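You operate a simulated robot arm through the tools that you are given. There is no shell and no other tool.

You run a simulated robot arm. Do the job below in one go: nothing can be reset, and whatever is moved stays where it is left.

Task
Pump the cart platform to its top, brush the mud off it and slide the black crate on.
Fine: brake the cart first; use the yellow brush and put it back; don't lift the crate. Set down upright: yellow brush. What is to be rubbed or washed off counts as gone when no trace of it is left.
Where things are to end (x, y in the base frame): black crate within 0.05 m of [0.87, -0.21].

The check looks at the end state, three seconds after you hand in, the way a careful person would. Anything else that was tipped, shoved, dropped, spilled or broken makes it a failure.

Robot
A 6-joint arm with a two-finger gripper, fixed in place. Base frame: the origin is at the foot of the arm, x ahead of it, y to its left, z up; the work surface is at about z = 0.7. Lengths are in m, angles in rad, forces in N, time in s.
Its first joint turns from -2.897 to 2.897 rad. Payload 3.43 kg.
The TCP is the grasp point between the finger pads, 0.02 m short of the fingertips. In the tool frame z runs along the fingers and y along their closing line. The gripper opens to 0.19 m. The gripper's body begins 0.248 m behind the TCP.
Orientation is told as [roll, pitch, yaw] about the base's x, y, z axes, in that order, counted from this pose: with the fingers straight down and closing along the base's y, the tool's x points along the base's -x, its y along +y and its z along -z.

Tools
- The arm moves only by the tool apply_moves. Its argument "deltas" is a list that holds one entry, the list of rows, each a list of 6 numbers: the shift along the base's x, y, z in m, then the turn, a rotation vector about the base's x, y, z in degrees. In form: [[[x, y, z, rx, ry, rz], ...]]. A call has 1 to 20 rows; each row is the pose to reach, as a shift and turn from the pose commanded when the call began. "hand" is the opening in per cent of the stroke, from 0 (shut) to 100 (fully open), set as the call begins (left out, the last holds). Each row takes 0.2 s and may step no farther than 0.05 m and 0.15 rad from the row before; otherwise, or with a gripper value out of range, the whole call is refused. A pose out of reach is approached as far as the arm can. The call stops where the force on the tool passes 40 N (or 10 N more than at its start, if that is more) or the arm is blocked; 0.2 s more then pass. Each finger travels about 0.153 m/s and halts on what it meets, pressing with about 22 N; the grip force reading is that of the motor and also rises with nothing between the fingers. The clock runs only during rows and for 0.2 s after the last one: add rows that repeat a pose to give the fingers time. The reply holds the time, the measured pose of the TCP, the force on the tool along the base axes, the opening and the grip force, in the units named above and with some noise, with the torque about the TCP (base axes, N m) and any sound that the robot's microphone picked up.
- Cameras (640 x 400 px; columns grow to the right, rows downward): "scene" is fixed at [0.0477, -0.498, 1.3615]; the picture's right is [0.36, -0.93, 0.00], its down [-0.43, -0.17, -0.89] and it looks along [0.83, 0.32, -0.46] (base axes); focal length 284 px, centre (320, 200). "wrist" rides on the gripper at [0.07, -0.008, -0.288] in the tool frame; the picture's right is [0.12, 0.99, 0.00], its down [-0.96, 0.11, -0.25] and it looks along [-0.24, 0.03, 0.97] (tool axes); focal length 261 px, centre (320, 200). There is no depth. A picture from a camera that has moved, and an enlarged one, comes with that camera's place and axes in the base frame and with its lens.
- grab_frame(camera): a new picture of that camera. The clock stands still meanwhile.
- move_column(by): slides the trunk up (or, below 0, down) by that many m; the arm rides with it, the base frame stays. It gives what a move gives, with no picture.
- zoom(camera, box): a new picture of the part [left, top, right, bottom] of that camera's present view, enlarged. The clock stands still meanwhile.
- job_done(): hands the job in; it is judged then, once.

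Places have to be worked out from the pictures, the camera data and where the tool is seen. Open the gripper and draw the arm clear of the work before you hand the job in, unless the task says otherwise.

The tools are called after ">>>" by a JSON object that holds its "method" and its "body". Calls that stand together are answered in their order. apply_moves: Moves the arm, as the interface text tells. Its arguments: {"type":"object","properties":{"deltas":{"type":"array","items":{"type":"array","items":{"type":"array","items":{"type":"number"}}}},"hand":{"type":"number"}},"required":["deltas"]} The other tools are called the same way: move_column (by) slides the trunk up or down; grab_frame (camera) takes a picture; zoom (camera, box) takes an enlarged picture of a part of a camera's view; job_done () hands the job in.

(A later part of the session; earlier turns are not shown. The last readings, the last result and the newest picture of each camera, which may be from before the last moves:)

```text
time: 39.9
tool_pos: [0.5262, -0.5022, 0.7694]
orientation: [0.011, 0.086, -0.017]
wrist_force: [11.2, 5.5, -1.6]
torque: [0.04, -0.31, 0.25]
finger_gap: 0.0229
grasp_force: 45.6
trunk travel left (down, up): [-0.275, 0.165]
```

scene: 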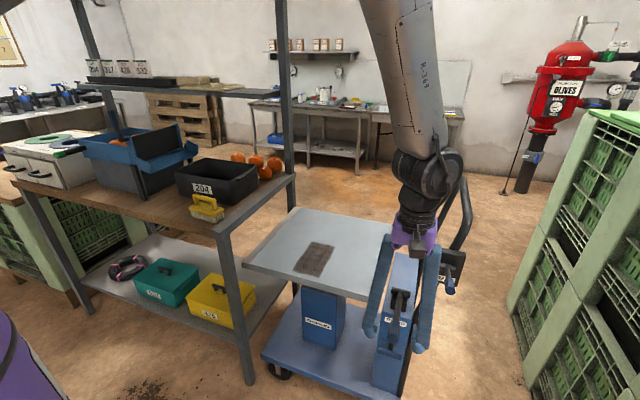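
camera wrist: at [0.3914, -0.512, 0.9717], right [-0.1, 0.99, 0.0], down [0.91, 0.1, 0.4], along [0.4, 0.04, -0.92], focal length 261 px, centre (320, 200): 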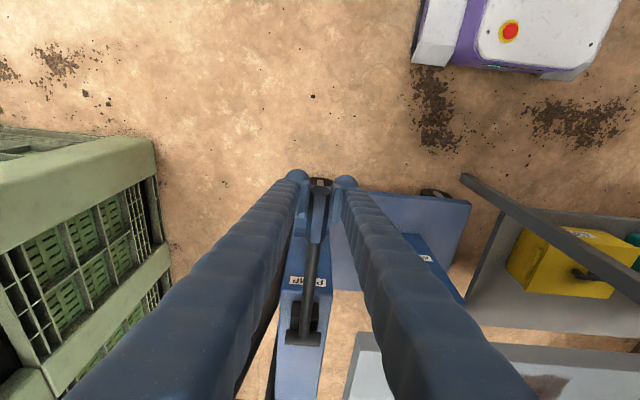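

The lever is back at the top without trouble. Third down stroke.

>>> {"method": "apply_moves", "body": {"deltas": [[[-0.0016, 0, -0.0044, 0, -1, 0], [-0.0032, 0, -0.0087, 0, -2, 0], [-0.0065, 0, -0.0187, 0, -4, 0], [-0.0096, 0, -0.0287, 0, -6, 0], [-0.0123, 0, -0.0387, 0, -8, 0], [-0.0147, 0, -0.0487, 0, -10, 0], [-0.0168, 0, -0.0587, 0, -12, 0], [-0.0186, 0, -0.0687, 0, -14, 0], [-0.0201, 0, -0.0787, 0, -16, 0], [-0.0213, 0, -0.0887, 0, -18, 0], [-0.0223, 0, -0.0987, 0, -20, 0], [-0.0229, 0, -0.1087, 0, -22, 0], [-0.0232, 0, -0.1187, 0, -24, 0], [-0.0232, 0, -0.1237, 0, -25, 0]]]}}

>>> {"method": "zoom", "body": {"camera": "scene", "box": [230, 190, 470, 400]}}

```text
time: 42.9
tool_pos: [0.5002, -0.5021, 0.6452]
orientation: [0.018, -0.351, -0.015]
wrist_force: [-0.2, 3.1, 6.3]
torque: [0.03, 0.14, 0.21]
finger_gap: 0.023
grasp_force: 44.9
trunk travel left (down, up): [-0.275, 0.165]
```

```text
1.90 times, centred on (350, 295) of scene
camera zoom: at [0.0477, -0.498, 1.3615], right [0.36, -0.93, 0.0], down [-0.43, -0.17, -0.89], along [0.83, 0.32, -0.46], focal length 541 px, centre (263, 19)
```

zoom: 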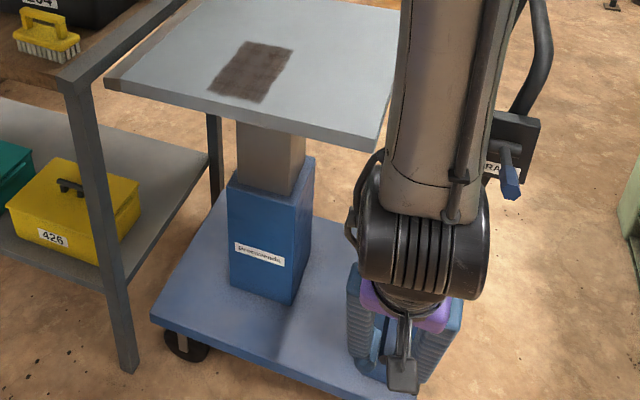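

Third stroke done; the platform is still below the table top. Next return stroke.

>>> {"method": "apply_moves", "body": {"deltas": [[[0, 0, 0.005, 0, 1, 0], [0.0003, 0, 0.015, 0, 3, 0], [0.0009, 0, 0.025, 0, 5, 0], [0.0019, 0, 0.035, 0, 7, 0], [0.0031, 0, 0.045, 0, 9, 0], [0.0046, 0, 0.055, 0, 11, 0], [0.0064, 0, 0.065, 0, 13, 0], [0.0085, 0, 0.075, 0, 15, 0], [0.0109, 0, 0.085, 0, 17, 0], [0.0136, 0, 0.095, 0, 19, 0], [0.0167, 0, 0.105, 0, 21, 0], [0.02, 0, 0.115, 0, 23, 0], [0.0216, 0, 0.1193, 0, 24, 0], [0.0232, 0, 0.1237, 0, 25, 0]]]}}

>>> {"method": "grab_frame", "body": {"camera": "scene"}}

```text
time: 45.9
tool_pos: [0.5265, -0.5027, 0.7713]
orientation: [0.011, 0.085, -0.015]
wrist_force: [2.8, 11.1, -1.6]
torque: [0.06, 0.27, 0.27]
finger_gap: 0.0233
grasp_force: 45.0
trunk travel left (down, up): [-0.275, 0.165]
```

```text
taken
```

scene: 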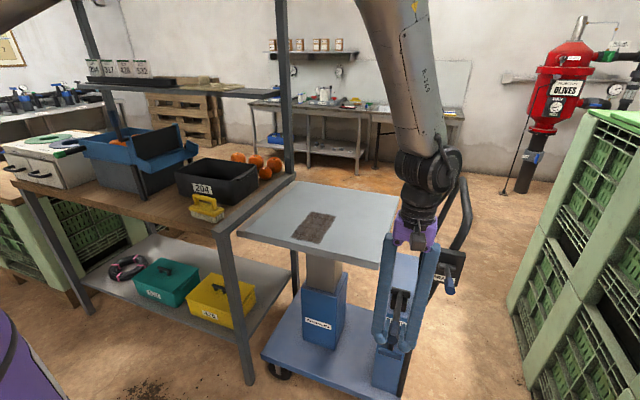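

Fourth down stroke.

>>> {"method": "apply_moves", "body": {"deltas": [[[-0.0016, 0, -0.0044, 0, -1, 0], [-0.0032, 0, -0.0087, 0, -2, 0], [-0.0065, 0, -0.0187, 0, -4, 0], [-0.0096, 0, -0.0287, 0, -6, 0], [-0.0123, 0, -0.0387, 0, -8, 0], [-0.0147, 0, -0.0487, 0, -10, 0], [-0.0168, 0, -0.0587, 0, -12, 0], [-0.0186, 0, -0.0687, 0, -14, 0], [-0.0201, 0, -0.0787, 0, -16, 0], [-0.0213, 0, -0.0887, 0, -18, 0], [-0.0223, 0, -0.0987, 0, -20, 0], [-0.0229, 0, -0.1087, 0, -22, 0], [-0.0232, 0, -0.1187, 0, -24, 0], [-0.0232, 0, -0.1237, 0, -25, 0]]]}}

>>> {"method": "grab_frame", "body": {"camera": "scene"}}

```text
time: 48.9
tool_pos: [0.5019, -0.5017, 0.6453]
orientation: [0.02, -0.351, -0.015]
wrist_force: [-6.5, 3.2, 4.4]
torque: [0.01, 0.19, 0.25]
finger_gap: 0.0231
grasp_force: 45.0
trunk travel left (down, up): [-0.275, 0.165]
```

```text
taken
```

scene: 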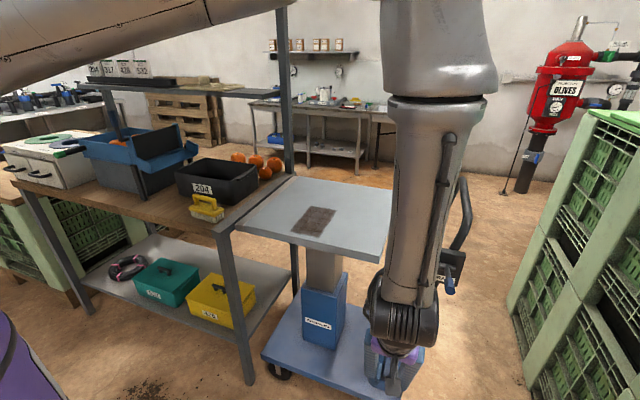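

The platform now looks nearly level with the table. I'll record its height closely and do another stroke to see whether it rises further.

>>> {"method": "zoom", "body": {"camera": "scene", "box": [200, 160, 330, 250]}}

>>> {"method": "apply_moves", "body": {"deltas": [[[0, 0, 0.005, 0, 1, 0], [0.0003, 0, 0.015, 0, 3, 0], [0.0009, 0, 0.025, 0, 5, 0], [0.0019, 0, 0.035, 0, 7, 0], [0.0031, 0, 0.045, 0, 9, 0], [0.0046, 0, 0.055, 0, 11, 0], [0.0064, 0, 0.065, 0, 13, 0], [0.0085, 0, 0.075, 0, 15, 0], [0.0109, 0, 0.085, 0, 17, 0], [0.0136, 0, 0.095, 0, 19, 0], [0.0167, 0, 0.105, 0, 21, 0], [0.02, 0, 0.115, 0, 23, 0], [0.0216, 0, 0.1193, 0, 24, 0], [0.0232, 0, 0.1237, 0, 25, 0]]]}}

>>> {"method": "zoom", "body": {"camera": "scene", "box": [200, 160, 330, 250]}}

```text
4.44 times, centred on (265, 205) of scene
camera zoom: at [0.0477, -0.498, 1.3615], right [0.36, -0.93, 0.0], down [-0.43, -0.17, -0.89], along [0.83, 0.32, -0.46], focal length 1262 px, centre (564, 178)
```

zoom: 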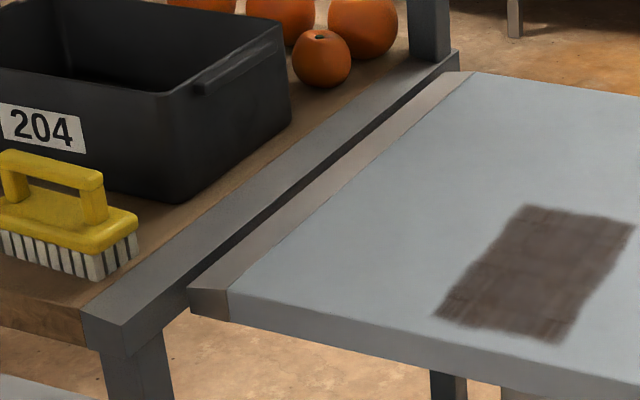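

```text
time: 50.6
tool_pos: [0.508, -0.5014, 0.7137]
orientation: [0.016, -0.12, -0.013]
wrist_force: [-7.1, -0.7, 7.1]
torque: [-0.31, -0.75, 0.2]
finger_gap: 0.023
grasp_force: 44.9
trunk travel left (down, up): [-0.275, 0.165]
stopped in row 8: the force on the tool passed its limit at 44 N (the readings are from after the stop); the commanded pose is now the measured one
```

```text
4.44 times, centred on (265, 205) of scene
camera zoom: at [0.0477, -0.498, 1.3615], right [0.36, -0.93, 0.0], down [-0.43, -0.17, -0.89], along [0.83, 0.32, -0.46], focal length 1262 px, centre (564, 178)
```

zoom: 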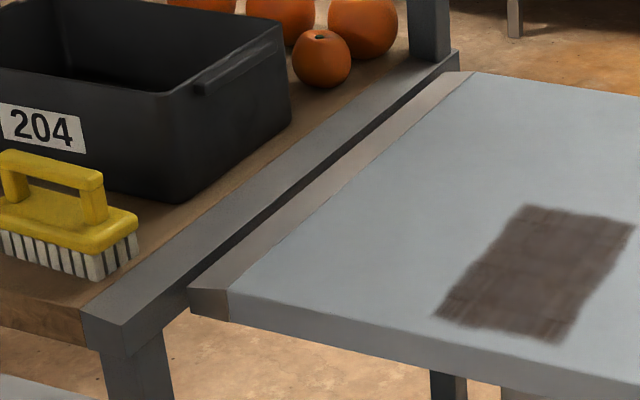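

It tripped the limit midway up; the lever is still gripped, so I'll continue the return stroke more slowly.

>>> {"method": "apply_moves", "body": {"deltas": [[[0.0007, 0, 0.003, 0, 0.6, 0], [0.0018, 0, 0.0066, 0, 1.5, 0], [0.003, 0, 0.0116, 0, 2.5, 0], [0.0044, 0, 0.0166, 0, 3.5, 0], [0.0057, 0, 0.0216, 0, 4.5, 0], [0.0071, 0, 0.0266, 0, 5.5, 0], [0.0086, 0, 0.0316, 0, 6.5, 0], [0.0102, 0, 0.0366, 0, 7.5, 0], [0.0118, 0, 0.0416, 0, 8.5, 0], [0.0135, 0, 0.0466, 0, 9.5, 0], [0.0151, 0, 0.0509, 0, 10.5, 0], [0.0167, 0, 0.0553, 0, 11.8, 0]]]}}

```text
time: 53.2
tool_pos: [0.5254, -0.5021, 0.7705]
orientation: [0.014, 0.087, -0.012]
wrist_force: [-5.1, -1.3, 8.3]
torque: [-0.03, -1.3, 0.18]
finger_gap: 0.0232
grasp_force: 45.3
trunk travel left (down, up): [-0.275, 0.165]
```

Lever back at the top. Fifth down stroke, then compare the platform height.

>>> {"method": "apply_moves", "body": {"deltas": [[[-0.0016, 0, -0.0044, 0, -1, 0], [-0.0032, 0, -0.0087, 0, -2, 0], [-0.0065, 0, -0.0187, 0, -4, 0], [-0.0096, 0, -0.0287, 0, -6, 0], [-0.0123, 0, -0.0387, 0, -8, 0], [-0.0147, 0, -0.0487, 0, -10, 0], [-0.0168, 0, -0.0587, 0, -12, 0], [-0.0186, 0, -0.0687, 0, -14, 0], [-0.0201, 0, -0.0787, 0, -16, 0], [-0.0213, 0, -0.0887, 0, -18, 0], [-0.0223, 0, -0.0987, 0, -20, 0], [-0.0229, 0, -0.1087, 0, -22, 0], [-0.0232, 0, -0.1187, 0, -24, 0], [-0.0232, 0, -0.1237, 0, -25, 0]]]}}

>>> {"method": "zoom", "body": {"camera": "scene", "box": [200, 160, 330, 250]}}

```text
time: 56.2
tool_pos: [0.5018, -0.5024, 0.6464]
orientation: [0.017, -0.35, -0.014]
wrist_force: [-10.1, -7.0, 3.8]
torque: [-0.02, 0.23, 0.21]
finger_gap: 0.0231
grasp_force: 44.5
trunk travel left (down, up): [-0.275, 0.165]
```

```text
4.44 times, centred on (265, 205) of scene
camera zoom: at [0.0477, -0.498, 1.3615], right [0.36, -0.93, 0.0], down [-0.43, -0.17, -0.89], along [0.83, 0.32, -0.46], focal length 1262 px, centre (564, 178)
```

zoom: 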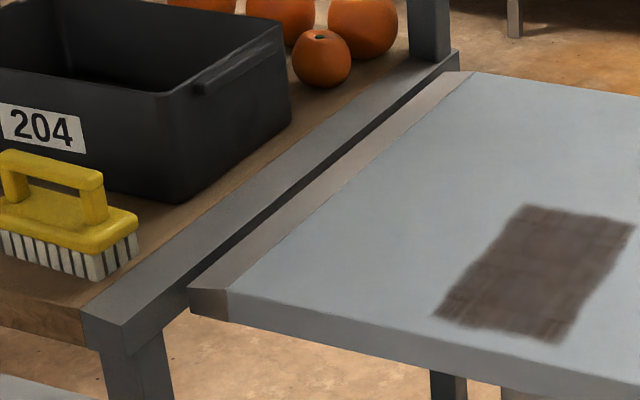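

The platform didn't rise any more, so it is at its top (z ≈ 0.86, level with the table). I'll release the pump lever, back off and go look at the brush.

>>> {"method": "apply_moves", "body": {"deltas": [[[0, 0, 0, 0, 0, 0], [0, 0, 0, 0, 0, 0], [-0.01, 0, 0.03, 0, 0, 0], [-0.025, 0, 0.07, 0, 0, 0], [-0.04, 0, 0.115, 0, 0, 0], [-0.05, 0, 0.16, 0, 4, 0], [-0.05, 0, 0.205, 0, 8, 0], [-0.05, 0, 0.25, 0, 12, 0], [-0.045, 0, 0.295, 0, 16, 0], [-0.03, 0, 0.34, -0.8, 20, 0.7], [-0.01, 0.02, 0.38, -0.8, 20, 0.7], [0.01, 0.04, 0.42, -0.8, 20, 0.7], [0.02, 0.07, 0.45, -0.8, 20, 0.7], [0.03, 0.11, 0.47, -0.8, 20, 0.7], [0.04, 0.155, 0.48, -0.8, 20, 0.7], [0.05, 0.2, 0.48, -0.8, 20, 0.7], [0.06, 0.245, 0.48, -0.8, 20, 0.7]]], "hand": 45}}

>>> {"method": "grab_frame", "body": {"camera": "scene"}}

```text
time: 59.8
tool_pos: [0.5628, -0.2574, 1.1241]
orientation: [0.002, 0.002, 0.001]
wrist_force: [0.2, 0.4, -0.2]
torque: [-0.01, 0.05, -0.01]
finger_gap: 0.0855
grasp_force: 0.2
trunk travel left (down, up): [-0.275, 0.165]
```

```text
taken
```

scene: 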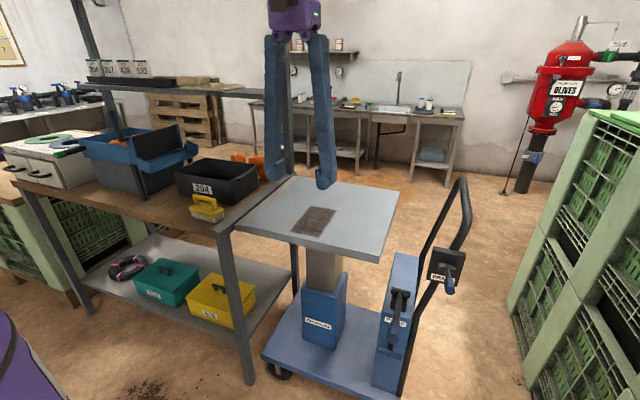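

Platform at the top, everything else in place. Moving above the brush to look at it with the wrist camera.

>>> {"method": "apply_moves", "body": {"deltas": [[[0.01, 0.04, 0.01, 0, 0, 0], [0.02, 0.08, 0.02, 0, 0, 0], [0.03, 0.12, 0.03, 0, 0, 0], [0.04, 0.16, 0.03, 0, 0, 0], [0.05, 0.2, 0.03, 0, 0, 0], [0.065, 0.24, 0.03, 0, 0, 0], [0.08, 0.28, 0.03, 0, 0, 0], [0.095, 0.32, 0.03, 0, 0, 0], [0.11, 0.36, 0.03, 0, 0, 0], [0.12, 0.395, 0.03, 0, 0, 0], [0.12, 0.414, 0.03, 0, 0, 0], [0.12, 0.414, 0.03, 0, 0, 0]]]}}

>>> {"method": "grab_frame", "body": {"camera": "wrist"}}

>>> {"method": "grab_frame", "body": {"camera": "scene"}}

```text
time: 62.4
tool_pos: [0.6834, 0.1581, 1.1545]
orientation: [0.003, 0.003, 0.001]
wrist_force: [-0.3, -0.7, -0.6]
torque: [-0.03, 0.02, -0.01]
finger_gap: 0.0853
grasp_force: 0.0
trunk travel left (down, up): [-0.275, 0.165]
```

```text
taken
camera wrist: at [0.613, 0.1502, 1.4424], right [-0.12, 0.99, 0.0], down [0.96, 0.12, 0.25], along [0.24, 0.03, -0.97], focal length 261 px, centre (320, 200)
```

wrist: 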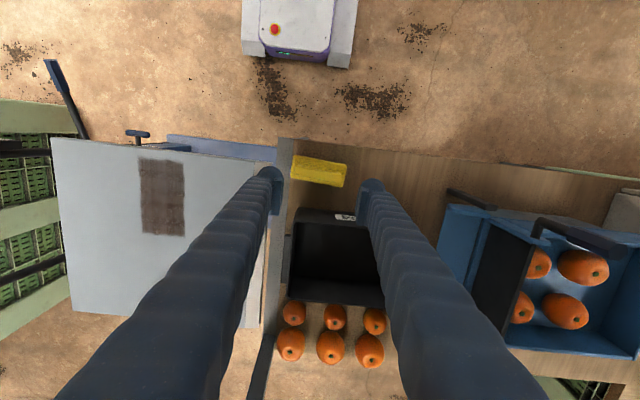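

```text
taken
```

scene: 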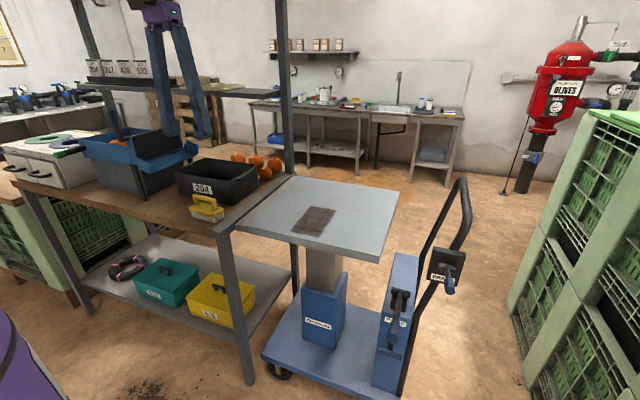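

>>> {"method": "zoom", "body": {"camera": "wrist", "box": [260, 130, 390, 220]}}

>>> {"method": "zoom", "body": {"camera": "scene", "box": [180, 185, 240, 235]}}

```text
4.44 times, centred on (325, 175) of wrist
camera zoom: at [0.613, 0.1502, 1.4424], right [-0.12, 0.99, 0.0], down [0.96, 0.12, 0.25], along [0.24, 0.03, -0.97], focal length 1158 px, centre (298, 311)
```

zoom: 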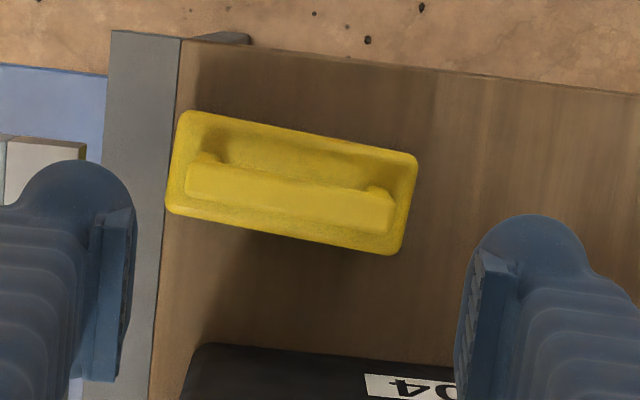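

```text
8.00 times, centred on (210, 210) of scene
camera zoom: at [0.0477, -0.498, 1.3615], right [0.36, -0.93, 0.0], down [-0.43, -0.17, -0.89], along [0.83, 0.32, -0.46], focal length 2271 px, centre (1200, 120)
```

zoom: 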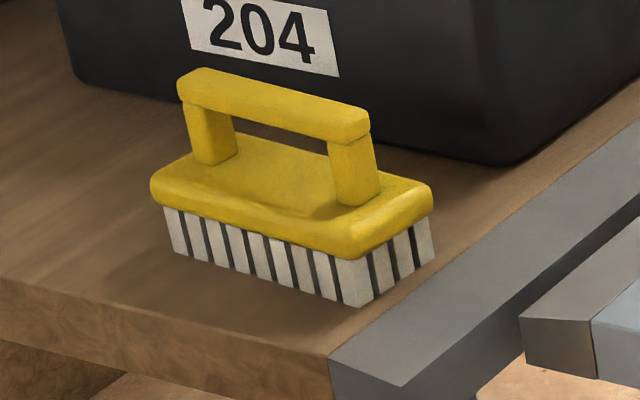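

The brush's long axis and handle bar lie along y, bar top about z 0.944 at (0.6855, 0.155). I'll turn the gripper 90 degrees so the fingers close along x across the bar.

>>> {"method": "apply_moves", "body": {"deltas": [[[0, 0, 0, 0, 0, 8], [0, 0, 0, 0, 0, 16], [0, 0, 0, 0, 0, 24], [0, 0, 0, 0, 0, 32], [0, 0, 0, 0, 0, 40], [0, 0, 0, 0, 0, 48], [0, 0, 0, 0, 0, 56], [0, 0, 0, 0, 0, 64], [0, 0, 0, 0, 0, 72], [0.002, -0.003, 0, 0, 0, 80], [0.002, -0.003, 0, 0, 0, 88], [0.002, -0.003, 0, 0, 0, 90], [0.002, -0.003, 0, 0, 0, 90]]]}}

>>> {"method": "grab_frame", "body": {"camera": "wrist"}}

>>> {"method": "grab_frame", "body": {"camera": "scene"}}

```text
time: 65.2
tool_pos: [0.6844, 0.1546, 1.1559]
orientation: [0.004, 0.001, 1.574]
wrist_force: [0.0, -0.9, 0.4]
torque: [0.02, 0.0, -0.03]
finger_gap: 0.0856
grasp_force: 0.0
trunk travel left (down, up): [-0.275, 0.165]
```

```text
taken
camera wrist: at [0.6944, 0.0851, 1.4429], right [-0.99, -0.12, 0.0], down [-0.12, 0.96, 0.25], along [-0.03, 0.25, -0.97], focal length 261 px, centre (320, 200)
```

wrist: 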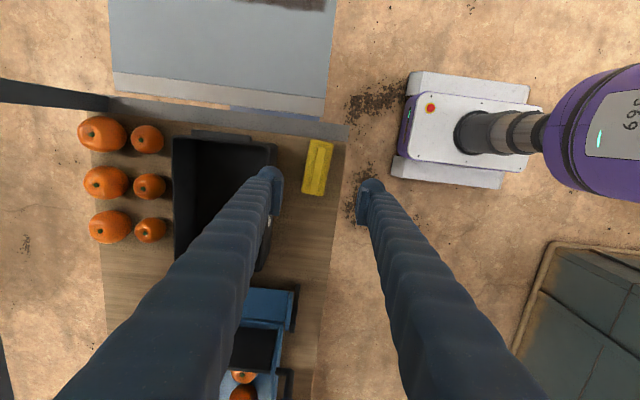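

```text
taken
```

scene: 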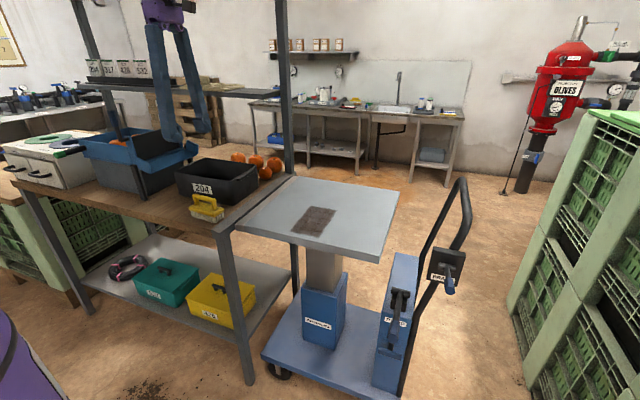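

Gripper turned. I'll enlarge the wrist view to check the bar's position between the fingers.

>>> {"method": "zoom", "body": {"camera": "wrist", "box": [255, 120, 385, 220]}}

```text
4.00 times, centred on (320, 170) of wrist
camera zoom: at [0.6944, 0.0851, 1.4429], right [-0.99, -0.12, 0.0], down [-0.12, 0.96, 0.25], along [-0.03, 0.25, -0.97], focal length 1043 px, centre (320, 320)
```

zoom: 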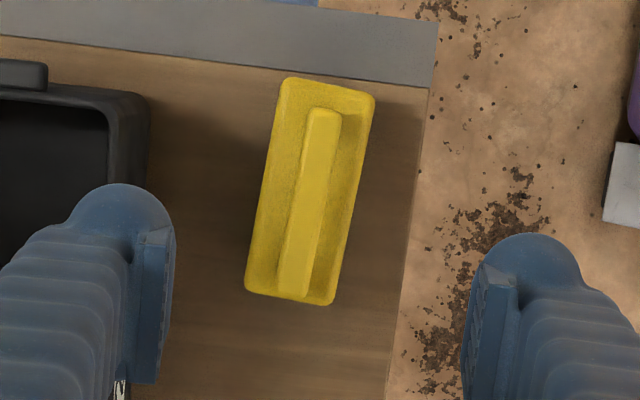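

The bar centre is around (0.688, 0.155). Descending to just above it, then I check from the scene camera.

>>> {"method": "apply_moves", "body": {"deltas": [[[0.003, 0, -0.04, 0, 0, 0], [0.0035, 0, -0.08, 0, 0, 0], [0.0035, 0, -0.12, 0, 0, 0], [0.0035, 0, -0.15, 0, 0, 0], [0.0035, 0, -0.175, 0, 0, 0], [0.0035, 0, -0.195, 0, 0, 0], [0.0035, 0, -0.195, 0, 0, 0]]]}}

>>> {"method": "zoom", "body": {"camera": "scene", "box": [160, 150, 280, 240]}}

>>> {"method": "zoom", "body": {"camera": "wrist", "box": [240, 120, 400, 240]}}

```text
time: 66.8
tool_pos: [0.688, 0.1538, 0.9593]
orientation: [0.002, 0.0, 1.57]
wrist_force: [0.1, -0.1, 0.1]
torque: [0.01, 0.0, 0.0]
finger_gap: 0.0853
grasp_force: 0.0
trunk travel left (down, up): [-0.275, 0.165]
```

```text
4.44 times, centred on (220, 195) of scene
camera zoom: at [0.0477, -0.498, 1.3615], right [0.36, -0.93, 0.0], down [-0.43, -0.17, -0.89], along [0.83, 0.32, -0.46], focal length 1262 px, centre (764, 222)
```

zoom: 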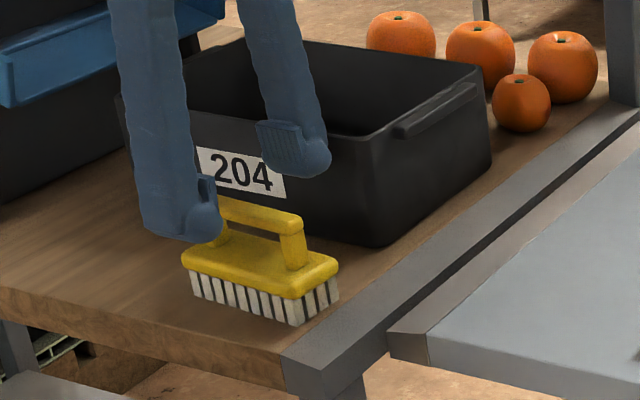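

```text
3.33 times, centred on (320, 180) of wrist
camera zoom: at [0.6977, 0.085, 1.2475], right [-0.99, -0.12, 0.0], down [-0.12, 0.96, 0.25], along [-0.03, 0.25, -0.97], focal length 869 px, centre (320, 267)
```

zoom: 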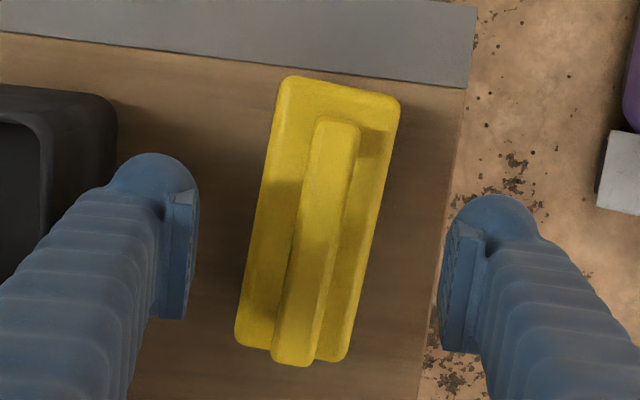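

The bar is centered between the fingers. I'll lower to z 0.934 and close on the handle.

>>> {"method": "apply_moves", "body": {"deltas": [[[0, 0.001, -0.012, 0, 0, 0], [0, 0.001, -0.025, 0, 0, 0], [0, 0.001, -0.025, 0, 0, 0]]]}}

>>> {"method": "apply_moves", "body": {"deltas": [[[0, 0, 0, 0, 0, 0], [0, 0, 0, 0, 0, 0], [0, 0, 0, 0, 0, 0]]], "hand": 0}}

>>> {"method": "zoom", "body": {"camera": "scene", "box": [160, 150, 280, 240]}}

>>> {"method": "zoom", "body": {"camera": "wrist", "box": [240, 120, 400, 240]}}

```text
time: 67.6
tool_pos: [0.6893, 0.1553, 0.9347]
orientation: [0.003, -0.002, 1.572]
wrist_force: [0.5, -0.5, -0.4]
torque: [-0.05, -0.01, 0.0]
finger_gap: 0.0854
grasp_force: 0.0
trunk travel left (down, up): [-0.275, 0.165]
```

```text
time: 68.4
tool_pos: [0.6879, 0.1566, 0.9358]
orientation: [0.002, 0.0, 1.573]
wrist_force: [-1.3, -0.8, -0.8]
torque: [0.04, 0.08, 0.01]
finger_gap: 0.016
grasp_force: 21.3
trunk travel left (down, up): [-0.275, 0.165]
```

```text
4.44 times, centred on (220, 195) of scene
camera zoom: at [0.0477, -0.498, 1.3615], right [0.36, -0.93, 0.0], down [-0.43, -0.17, -0.89], along [0.83, 0.32, -0.46], focal length 1262 px, centre (764, 222)
```

zoom: 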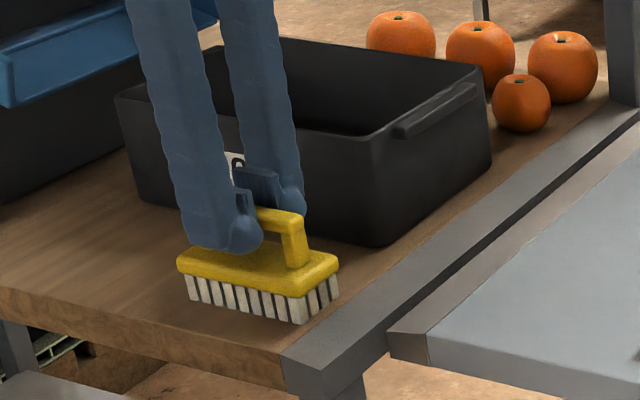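

```text
3.33 times, centred on (320, 180) of wrist
camera zoom: at [0.698, 0.0862, 1.2227], right [-0.99, -0.12, 0.0], down [-0.12, 0.96, 0.25], along [-0.03, 0.25, -0.97], focal length 869 px, centre (320, 267)
```

zoom: 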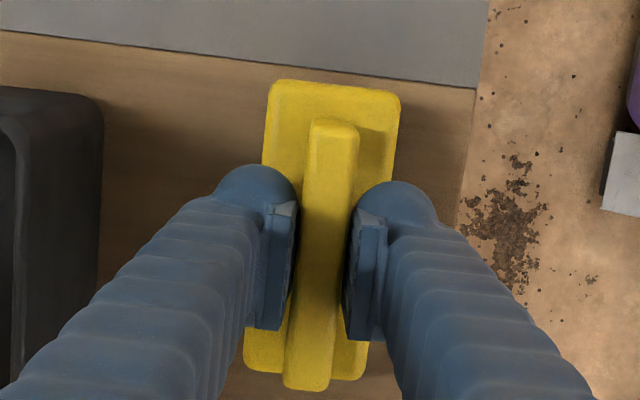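

The handle is gripped (bar 16 mm thick, TCP rest height z 0.935 at (0.688, 0.1555)). I'll lift it and carry it to above the mud patch, which spans x 0.725–0.90, y -0.233 to -0.134.

>>> {"method": "apply_moves", "body": {"deltas": [[[0, 0, 0.01, 0, 0, 0], [0, 0, 0.03, 0, 0, 0], [0, 0, 0.05, 0, 0, 0], [0.0, -0.04, 0.06, 0, 0, 0], [0.005, -0.08, 0.06, 0, 0, 0], [0.015, -0.12, 0.06, 0, 0, 0], [0.025, -0.16, 0.06, 0, 0, 0], [0.035, -0.2, 0.06, 0, 0, 0], [0.045, -0.24, 0.06, 0, 0, 0], [0.055, -0.28, 0.06, 0, 0, 0], [0.06, -0.32, 0.06, 0, 0, 0], [0.062, -0.34, 0.055, 0, 0, 0], [0.062, -0.34, 0.055, 0, 0, 0]]]}}

>>> {"method": "grab_frame", "body": {"camera": "scene"}}

>>> {"method": "grab_frame", "body": {"camera": "wrist"}}

```text
time: 71.2
tool_pos: [0.7513, -0.1848, 0.991]
orientation: [0.004, -0.002, 1.573]
wrist_force: [-0.4, 0.0, -1.3]
torque: [-0.01, -0.02, -0.01]
finger_gap: 0.0162
grasp_force: 21.9
trunk travel left (down, up): [-0.275, 0.165]
```

```text
taken
```

scene: 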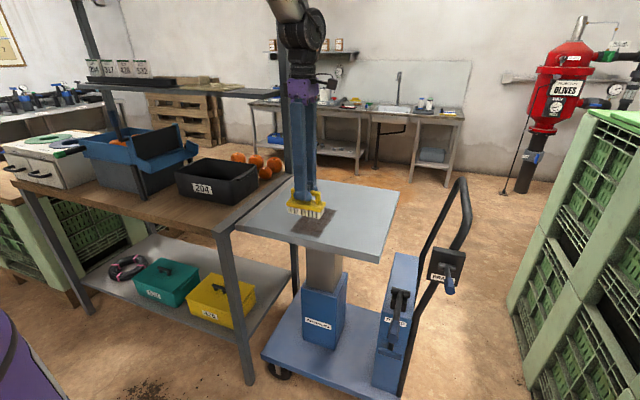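

```text
taken
camera wrist: at [0.7606, -0.2548, 1.2778], right [-0.99, -0.12, 0.0], down [-0.12, 0.96, 0.25], along [-0.03, 0.25, -0.97], focal length 261 px, centre (320, 200)
```

wrist: 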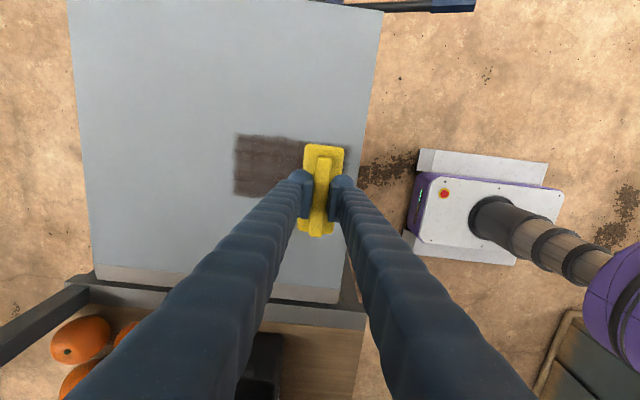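

The brush is level over the mud's near end. I'll lower it toward the platform in small steps to find contact.

>>> {"method": "apply_moves", "body": {"deltas": [[[-0.005, 0, -0.015, 0, 0, 0], [-0.015, 0, -0.03, 0, 0, 0], [-0.015, 0, -0.04, 0, 0, 0], [-0.015, 0, -0.046, 0, 0, 0], [-0.015, 0, -0.05, 0, 0, 0], [-0.015, 0, -0.052, 0, 0, 0]]]}}

>>> {"method": "zoom", "body": {"camera": "scene", "box": [260, 160, 380, 260]}}

```text
time: 72.6
tool_pos: [0.7352, -0.1844, 0.9377]
orientation: [0.003, -0.002, 1.571]
wrist_force: [-0.3, 0.0, -2.3]
torque: [0.01, -0.02, 0.0]
finger_gap: 0.016
grasp_force: 21.3
trunk travel left (down, up): [-0.275, 0.165]
```

```text
4.00 times, centred on (320, 210) of scene
camera zoom: at [0.0477, -0.498, 1.3615], right [0.36, -0.93, 0.0], down [-0.43, -0.17, -0.89], along [0.83, 0.32, -0.46], focal length 1136 px, centre (320, 160)
```

zoom: 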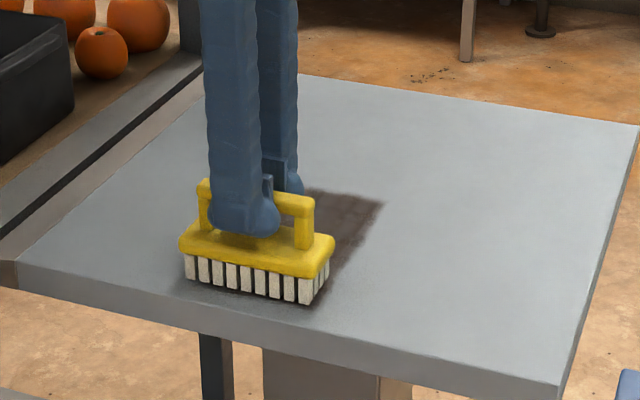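

No contact force yet at z 0.9377. Lowering a few more millimetres.

>>> {"method": "apply_moves", "body": {"deltas": [[[0, 0, -0.0015, 0, 0, 0], [0, 0, -0.003, 0, 0, 0], [0, 0, -0.0045, 0, 0, 0]]]}}

```text
time: 73.4
tool_pos: [0.7341, -0.1849, 0.9354]
orientation: [0.003, 0.001, 1.57]
wrist_force: [-1.4, -1.5, 12.3]
torque: [0.33, 0.02, -0.03]
finger_gap: 0.0159
grasp_force: 22.3
trunk travel left (down, up): [-0.275, 0.165]
```

Contact at about 12 N; platform is at the same level as the table. I'll ease by about 1 mm and sweep along x over the patch.

>>> {"method": "apply_moves", "body": {"deltas": [[[0, 0, 0.001, 0, 0, 0], [0.015, 0, 0.001, 0, 0, 0], [0.03, 0, 0.001, 0, 0, 0], [0.045, 0, 0.001, 0, 0, 0], [0.06, 0, 0.001, 0, 0, 0], [0.075, 0, 0.001, 0, 0, 0], [0.09, 0, 0.001, 0, 0, 0], [0.105, 0, 0.001, 0, 0, 0], [0.12, 0, 0.001, 0, 0, 0], [0.135, 0, 0.001, 0, 0, 0], [0.15, 0, 0.001, 0, 0, 0], [0.165, 0, 0.001, 0, 0, 0], [0.175, 0, 0.001, 0, 0, 0]]]}}

>>> {"method": "zoom", "body": {"camera": "scene", "box": [240, 160, 400, 270]}}

```text
time: 76.2
tool_pos: [0.9115, -0.1858, 0.9345]
orientation: [0.004, -0.001, 1.573]
wrist_force: [-0.3, -0.6, 0.0]
torque: [0.01, -0.05, 0.0]
finger_gap: 0.0162
grasp_force: 21.8
trunk travel left (down, up): [-0.275, 0.165]
```

```text
3.64 times, centred on (320, 215) of scene
camera zoom: at [0.0477, -0.498, 1.3615], right [0.36, -0.93, 0.0], down [-0.43, -0.17, -0.89], along [0.83, 0.32, -0.46], focal length 1032 px, centre (320, 146)
```

zoom: 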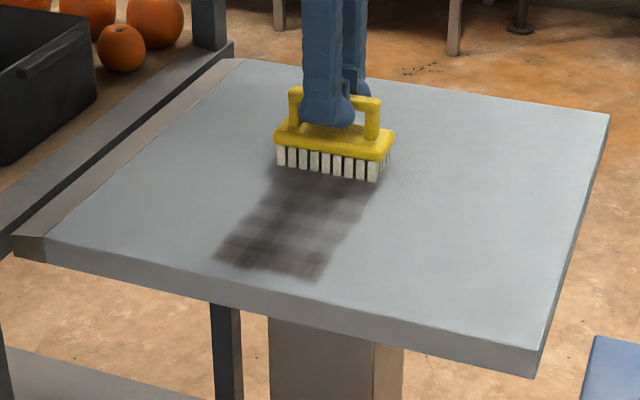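

The mud faded a bit but contact was lost toward the end. I'll lower about 3 mm to restore pressure and check the force.

>>> {"method": "apply_moves", "body": {"deltas": [[[0, 0, -0.0015, 0, 0, 0], [0, 0, -0.003, 0, 0, 0]]]}}

```text
time: 76.8
tool_pos: [0.9116, -0.1837, 0.9349]
orientation: [0.0, 0.001, 1.572]
wrist_force: [2.3, -1.1, 20.1]
torque: [0.09, -0.03, 0.02]
finger_gap: 0.016
grasp_force: 22.0
trunk travel left (down, up): [-0.275, 0.165]
```

That gives 20 N. I'll ease slightly and sweep back with pressure held.

>>> {"method": "apply_moves", "body": {"deltas": [[[0, 0, 0.0008, 0, 0, 0], [-0.012, 0, 0.0008, 0, 0, 0], [-0.024, 0, 0.0008, 0, 0, 0], [-0.036, 0, 0.0008, 0, 0, 0], [-0.048, 0, 0.0008, 0, 0, 0], [-0.06, 0, 0.0008, 0, 0, 0], [-0.072, 0, 0.0008, 0, 0, 0], [-0.084, 0, 0.0008, 0, 0, 0], [-0.096, 0, 0.0008, 0, 0, 0], [-0.108, 0, 0.0008, 0, 0, 0], [-0.12, 0, 0.0008, 0, 0, 0], [-0.132, 0, 0.0008, 0, 0, 0], [-0.144, 0, 0.0008, 0, 0, 0], [-0.156, 0, 0.0008, 0, 0, 0], [-0.168, 0, 0.0008, 0, 0, 0], [-0.18, 0, 0.0008, 0, 0, 0]]]}}

>>> {"method": "zoom", "body": {"camera": "scene", "box": [240, 160, 400, 270]}}

```text
time: 80.2
tool_pos: [0.7301, -0.1852, 0.9323]
orientation: [0.004, -0.001, 1.574]
wrist_force: [3.2, -0.5, 20.6]
torque: [-0.04, -0.01, 0.03]
finger_gap: 0.0158
grasp_force: 22.1
trunk travel left (down, up): [-0.275, 0.165]
```

```text
3.64 times, centred on (320, 215) of scene
camera zoom: at [0.0477, -0.498, 1.3615], right [0.36, -0.93, 0.0], down [-0.43, -0.17, -0.89], along [0.83, 0.32, -0.46], focal length 1032 px, centre (320, 146)
```

zoom: 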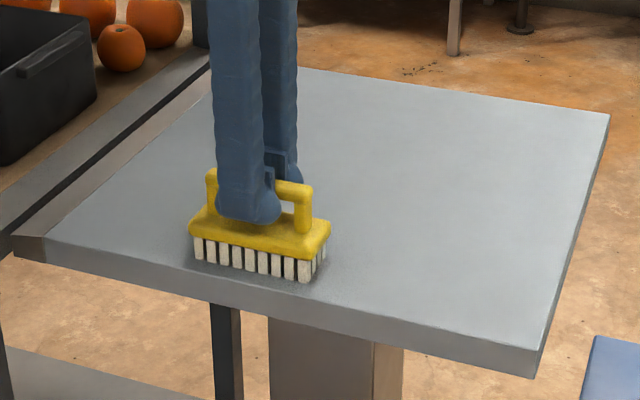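

Nearly all the mud is gone. I'll sweep again with small sideways offsets to clear any traces at the edges.

>>> {"method": "apply_moves", "body": {"deltas": [[[-0.005, 0.008, 0.0008, 0, 0, 0], [-0.005, 0.018, 0.0008, 0, 0, 0], [0.008, 0.018, 0.0008, 0, 0, 0], [0.022, 0.018, 0.0008, 0, 0, 0], [0.036, 0.018, 0.0008, 0, 0, 0], [0.05, 0.018, 0.0008, 0, 0, 0], [0.064, 0.018, 0.0008, 0, 0, 0], [0.078, 0.018, 0.0008, 0, 0, 0], [0.092, 0.018, 0.0008, 0, 0, 0], [0.106, 0.018, 0.0008, 0, 0, 0], [0.12, 0.018, 0.0008, 0, 0, 0], [0.134, 0.018, 0.0008, 0, 0, 0], [0.148, 0.018, 0.0008, 0, 0, 0], [0.162, 0.018, 0.0008, 0, 0, 0], [0.176, 0.018, 0.0008, 0, 0, 0], [0.188, 0.018, 0.0008, 0, 0, 0]]]}}

>>> {"method": "zoom", "body": {"camera": "scene", "box": [240, 160, 400, 270]}}

```text
time: 83.6
tool_pos: [0.918, -0.1668, 0.9327]
orientation: [0.003, 0.0, 1.571]
wrist_force: [-0.4, 0.0, -0.9]
torque: [0.0, 0.06, -0.01]
finger_gap: 0.0158
grasp_force: 22.1
trunk travel left (down, up): [-0.275, 0.165]
```

```text
3.64 times, centred on (320, 215) of scene
camera zoom: at [0.0477, -0.498, 1.3615], right [0.36, -0.93, 0.0], down [-0.43, -0.17, -0.89], along [0.83, 0.32, -0.46], focal length 1032 px, centre (320, 146)
```

zoom: 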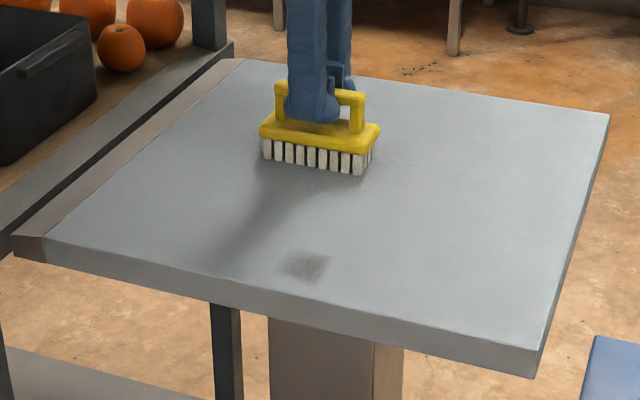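

A faint rest remains around (0.74, -0.215). I'll shift to y ≈ -0.203, lower a bit for pressure and sweep back over that side.

>>> {"method": "apply_moves", "body": {"deltas": [[[0, -0.018, 0.004, 0, 0, 0], [0, -0.036, 0.004, 0, 0, 0], [0, -0.036, 0, 0, 0, 0], [0, -0.036, -0.002, 0, 0, 0], [-0.014, -0.036, -0.002, 0, 0, 0], [-0.028, -0.036, -0.002, 0, 0, 0], [-0.042, -0.036, -0.002, 0, 0, 0], [-0.056, -0.036, -0.002, 0, 0, 0], [-0.07, -0.036, -0.002, 0, 0, 0], [-0.084, -0.036, -0.002, 0, 0, 0], [-0.098, -0.036, -0.002, 0, 0, 0], [-0.112, -0.036, -0.002, 0, 0, 0], [-0.126, -0.036, -0.002, 0, 0, 0], [-0.14, -0.036, -0.002, 0, 0, 0], [-0.154, -0.036, -0.002, 0, 0, 0], [-0.168, -0.036, -0.002, 0, 0, 0], [-0.182, -0.036, -0.002, 0, 0, 0]]]}}

>>> {"method": "zoom", "body": {"camera": "scene", "box": [240, 160, 400, 270]}}

>>> {"method": "grab_frame", "body": {"camera": "wrist"}}

```text
time: 87.2
tool_pos: [0.7345, -0.2037, 0.9316]
orientation: [0.004, 0.0, 1.57]
wrist_force: [-1.1, 0.0, 11.2]
torque: [-0.1, 0.08, 0.03]
finger_gap: 0.0152
grasp_force: 21.3
trunk travel left (down, up): [-0.275, 0.165]
```

```text
3.64 times, centred on (320, 215) of scene
camera zoom: at [0.0477, -0.498, 1.3615], right [0.36, -0.93, 0.0], down [-0.43, -0.17, -0.89], along [0.83, 0.32, -0.46], focal length 1032 px, centre (320, 146)
```

zoom: 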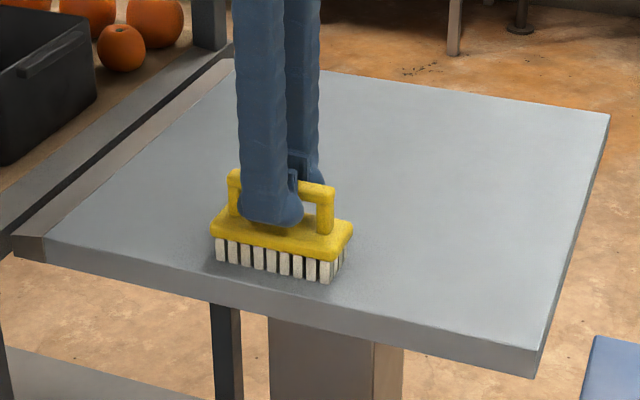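

```text
taken
camera wrist: at [0.7447, -0.2719, 1.2186], right [-0.99, -0.12, 0.0], down [-0.12, 0.96, 0.25], along [-0.03, 0.25, -0.97], focal length 261 px, centre (320, 200)
```

wrist: 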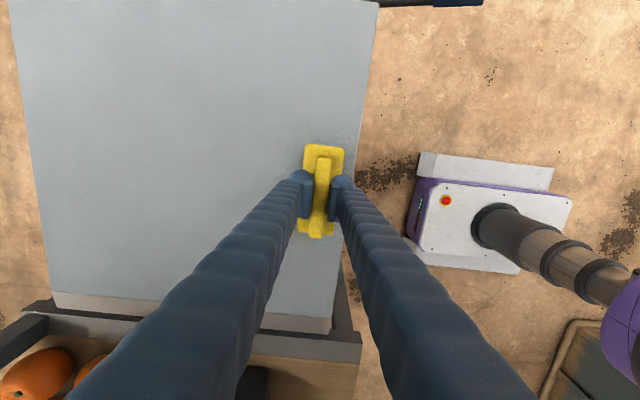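

I'll scrub back and forth around the near end of the patch, then lift to inspect.

>>> {"method": "apply_moves", "body": {"deltas": [[[-0.008, 0, 0, 0, 0, 0], [-0.008, -0.012, 0, 0, 0, 0], [-0.008, -0.024, 0, 0, 0, 0], [0.004, -0.024, 0, 0, 0, 0], [0.016, -0.024, 0, 0, 0, 0], [0.028, -0.024, 0, 0, 0, 0], [0.028, -0.012, 0, 0, 0, 0], [0.028, 0.0, 0, 0, 0, 0], [0.028, 0.012, 0, 0, 0, 0], [0.028, 0.024, 0, 0, 0, 0], [0.014, 0.03, 0, 0, 0, 0], [0.0, 0.03, 0, 0, 0, 0], [-0.008, 0.03, 0, 0, 0, 0], [-0.008, 0.03, 0.02, 0, 0, 0], [-0.008, 0.06, 0.05, 0, 0, 0], [-0.008, 0.1, 0.06, 0, 0, 0], [-0.008, 0.14, 0.06, 0, 0, 0], [-0.008, 0.18, 0.06, 0, 0, 0], [-0.02, 0.22, 0.06, 0, 0, 0]]]}}

>>> {"method": "zoom", "body": {"camera": "scene", "box": [240, 160, 400, 270]}}

>>> {"method": "grab_frame", "body": {"camera": "wrist"}}

```text
time: 91.2
tool_pos: [0.7149, 0.0181, 0.9917]
orientation: [0.002, 0.0, 1.569]
wrist_force: [1.0, 1.5, -1.2]
torque: [-0.04, 0.0, 0.04]
finger_gap: 0.0151
grasp_force: 22.0
trunk travel left (down, up): [-0.275, 0.165]
```

```text
3.64 times, centred on (320, 215) of scene
camera zoom: at [0.0477, -0.498, 1.3615], right [0.36, -0.93, 0.0], down [-0.43, -0.17, -0.89], along [0.83, 0.32, -0.46], focal length 1032 px, centre (320, 146)
```

zoom: 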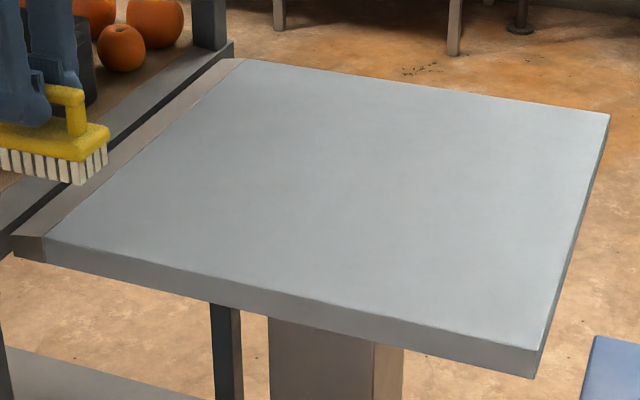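

```text
taken
camera wrist: at [0.725, -0.0512, 1.2788], right [-0.99, -0.12, 0.0], down [-0.12, 0.96, 0.25], along [-0.03, 0.25, -0.97], focal length 261 px, centre (320, 200)
```

wrist: 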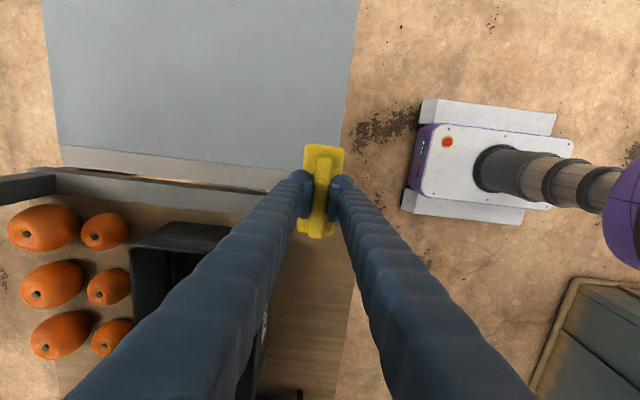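

The platform looks clean; I'll enlarge the former patch area further to make sure no trace is left.

>>> {"method": "zoom", "body": {"camera": "scene", "box": [280, 195, 350, 250]}}

>>> {"method": "zoom", "body": {"camera": "wrist", "box": [200, 0, 360, 150]}}

```text
7.27 times, centred on (315, 222) of scene
camera zoom: at [0.0477, -0.498, 1.3615], right [0.36, -0.93, 0.0], down [-0.43, -0.17, -0.89], along [0.83, 0.32, -0.46], focal length 2065 px, centre (356, 36)
```

zoom: 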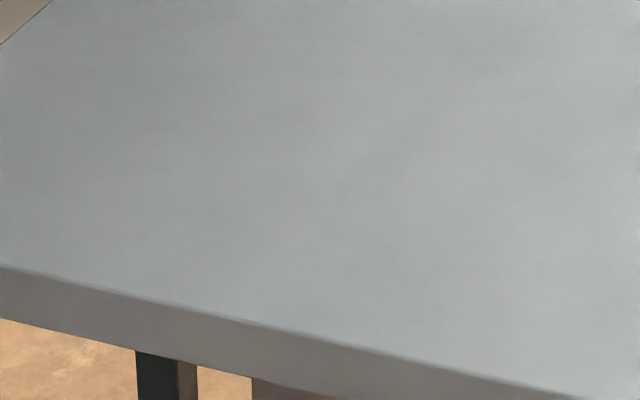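

```text
2.67 times, centred on (280, 75) of wrist
camera zoom: at [0.725, -0.0512, 1.2788], right [-0.99, -0.12, 0.0], down [-0.12, 0.96, 0.25], along [-0.03, 0.25, -0.97], focal length 695 px, centre (427, 533)
```

zoom: 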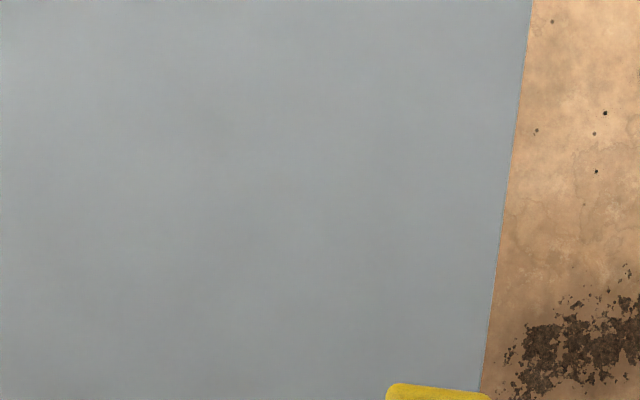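

There might be a very faint unevenness in tone, so I'll make another full scrub in two lanes with firm pressure before putting the brush back.

>>> {"method": "apply_moves", "body": {"deltas": [[[0, -0.04, 0, 0, 0, 0], [0.005, -0.08, 0, 0, 0, 0], [0.01, -0.12, 0, 0, 0, 0], [0.015, -0.16, 0, 0, 0, 0], [0.015, -0.184, -0.02, 0, 0, 0], [0.015, -0.184, -0.045, 0, 0, 0], [0.015, -0.184, -0.056, 0, 0, 0], [0.015, -0.184, -0.0605, 0, 0, 0], [0.005, -0.184, -0.061, 0, 0, 0], [0.02, -0.184, -0.061, 0, 0, 0], [0.035, -0.184, -0.061, 0, 0, 0], [0.05, -0.184, -0.061, 0, 0, 0], [0.065, -0.184, -0.061, 0, 0, 0], [0.08, -0.184, -0.061, 0, 0, 0], [0.095, -0.184, -0.0615, 0, 0, 0], [0.11, -0.184, -0.0615, 0, 0, 0], [0.125, -0.184, -0.0615, 0, 0, 0], [0.14, -0.184, -0.062, 0, 0, 0], [0.155, -0.184, -0.062, 0, 0, 0], [0.17, -0.184, -0.062, 0, 0, 0]]]}}

```text
time: 95.4
tool_pos: [0.8867, -0.167, 0.9299]
orientation: [0.002, -0.002, 1.572]
wrist_force: [-2.7, -1.0, 15.5]
torque: [-0.02, 0.01, -0.01]
finger_gap: 0.0144
grasp_force: 22.1
trunk travel left (down, up): [-0.275, 0.165]
```

15 N pressure held. Continuing to the far end, changing lane and sweeping back.

>>> {"method": "apply_moves", "body": {"deltas": [[[0.015, 0, 0, 0, 0, 0], [0.03, 0, 0, 0, 0, 0], [0.035, -0.013, 0, 0, 0, 0], [0.035, -0.026, 0, 0, 0, 0], [0.035, -0.038, 0, 0, 0, 0], [0.02, -0.038, 0, 0, 0, 0], [0.005, -0.038, 0, 0, 0, 0], [-0.01, -0.038, 0, 0, 0, 0], [-0.025, -0.038, 0, 0, 0, 0], [-0.04, -0.038, 0, 0, 0, 0], [-0.055, -0.038, 0, 0, 0, 0], [-0.07, -0.038, 0, 0, 0, 0], [-0.085, -0.038, 0, 0, 0, 0], [-0.1, -0.038, 0, 0, 0, 0], [-0.115, -0.038, 0, 0, 0, 0], [-0.13, -0.038, 0, 0, 0, 0], [-0.145, -0.038, 0, 0, 0, 0], [-0.16, -0.038, 0, 0, 0, 0], [-0.17, -0.038, 0, 0, 0, 0]]]}}

>>> {"method": "zoom", "body": {"camera": "scene", "box": [240, 160, 400, 270]}}

```text
time: 99.4
tool_pos: [0.715, -0.2052, 0.9296]
orientation: [0.003, 0.0, 1.572]
wrist_force: [0.6, 0.6, 5.6]
torque: [-0.1, 0.02, 0.04]
finger_gap: 0.0139
grasp_force: 21.7
trunk travel left (down, up): [-0.275, 0.165]
```

```text
3.64 times, centred on (320, 215) of scene
camera zoom: at [0.0477, -0.498, 1.3615], right [0.36, -0.93, 0.0], down [-0.43, -0.17, -0.89], along [0.83, 0.32, -0.46], focal length 1032 px, centre (320, 146)
```

zoom: 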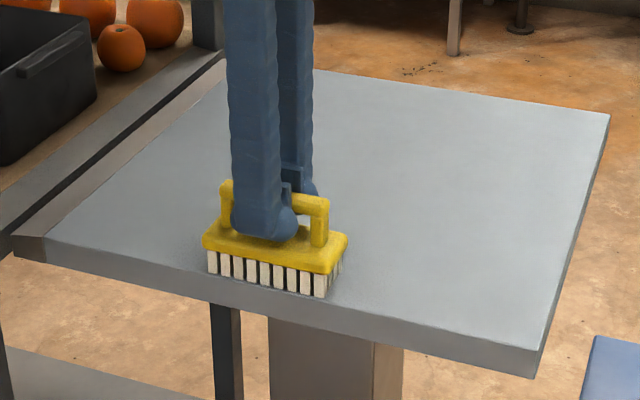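

One more middle-lane pass with slightly more pressure, then lift and return toward the table.

>>> {"method": "apply_moves", "body": {"deltas": [[[0, 0.01, -0.0008, 0, 0, 0], [0, 0.022, -0.0015, 0, 0, 0], [0.015, 0.022, -0.0018, 0, 0, 0], [0.03, 0.022, -0.002, 0, 0, 0], [0.045, 0.022, -0.002, 0, 0, 0], [0.06, 0.022, -0.002, 0, 0, 0], [0.075, 0.022, -0.002, 0, 0, 0], [0.09, 0.022, -0.002, 0, 0, 0], [0.105, 0.022, -0.0022, 0, 0, 0], [0.12, 0.022, -0.0024, 0, 0, 0], [0.135, 0.022, -0.0026, 0, 0, 0], [0.15, 0.022, -0.0028, 0, 0, 0], [0.165, 0.022, -0.003, 0, 0, 0], [0.18, 0.022, -0.003, 0, 0, 0], [0.195, 0.022, -0.003, 0, 0, 0], [0.2, 0.022, -0.003, 0, 0, 0]]]}}

>>> {"method": "zoom", "body": {"camera": "scene", "box": [240, 160, 400, 270]}}

```text
time: 102.8
tool_pos: [0.9146, -0.1814, 0.9277]
orientation: [0.004, 0.001, 1.573]
wrist_force: [-6.1, -0.4, 17.9]
torque: [-0.02, 0.02, -0.04]
finger_gap: 0.0129
grasp_force: 22.1
trunk travel left (down, up): [-0.275, 0.165]
```

```text
3.64 times, centred on (320, 215) of scene
camera zoom: at [0.0477, -0.498, 1.3615], right [0.36, -0.93, 0.0], down [-0.43, -0.17, -0.89], along [0.83, 0.32, -0.46], focal length 1032 px, centre (320, 146)
```

zoom: 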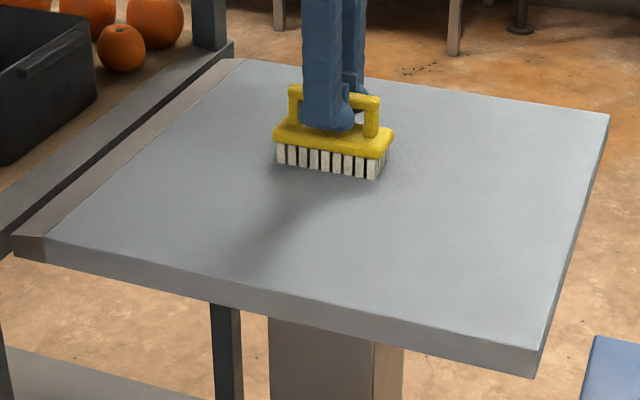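

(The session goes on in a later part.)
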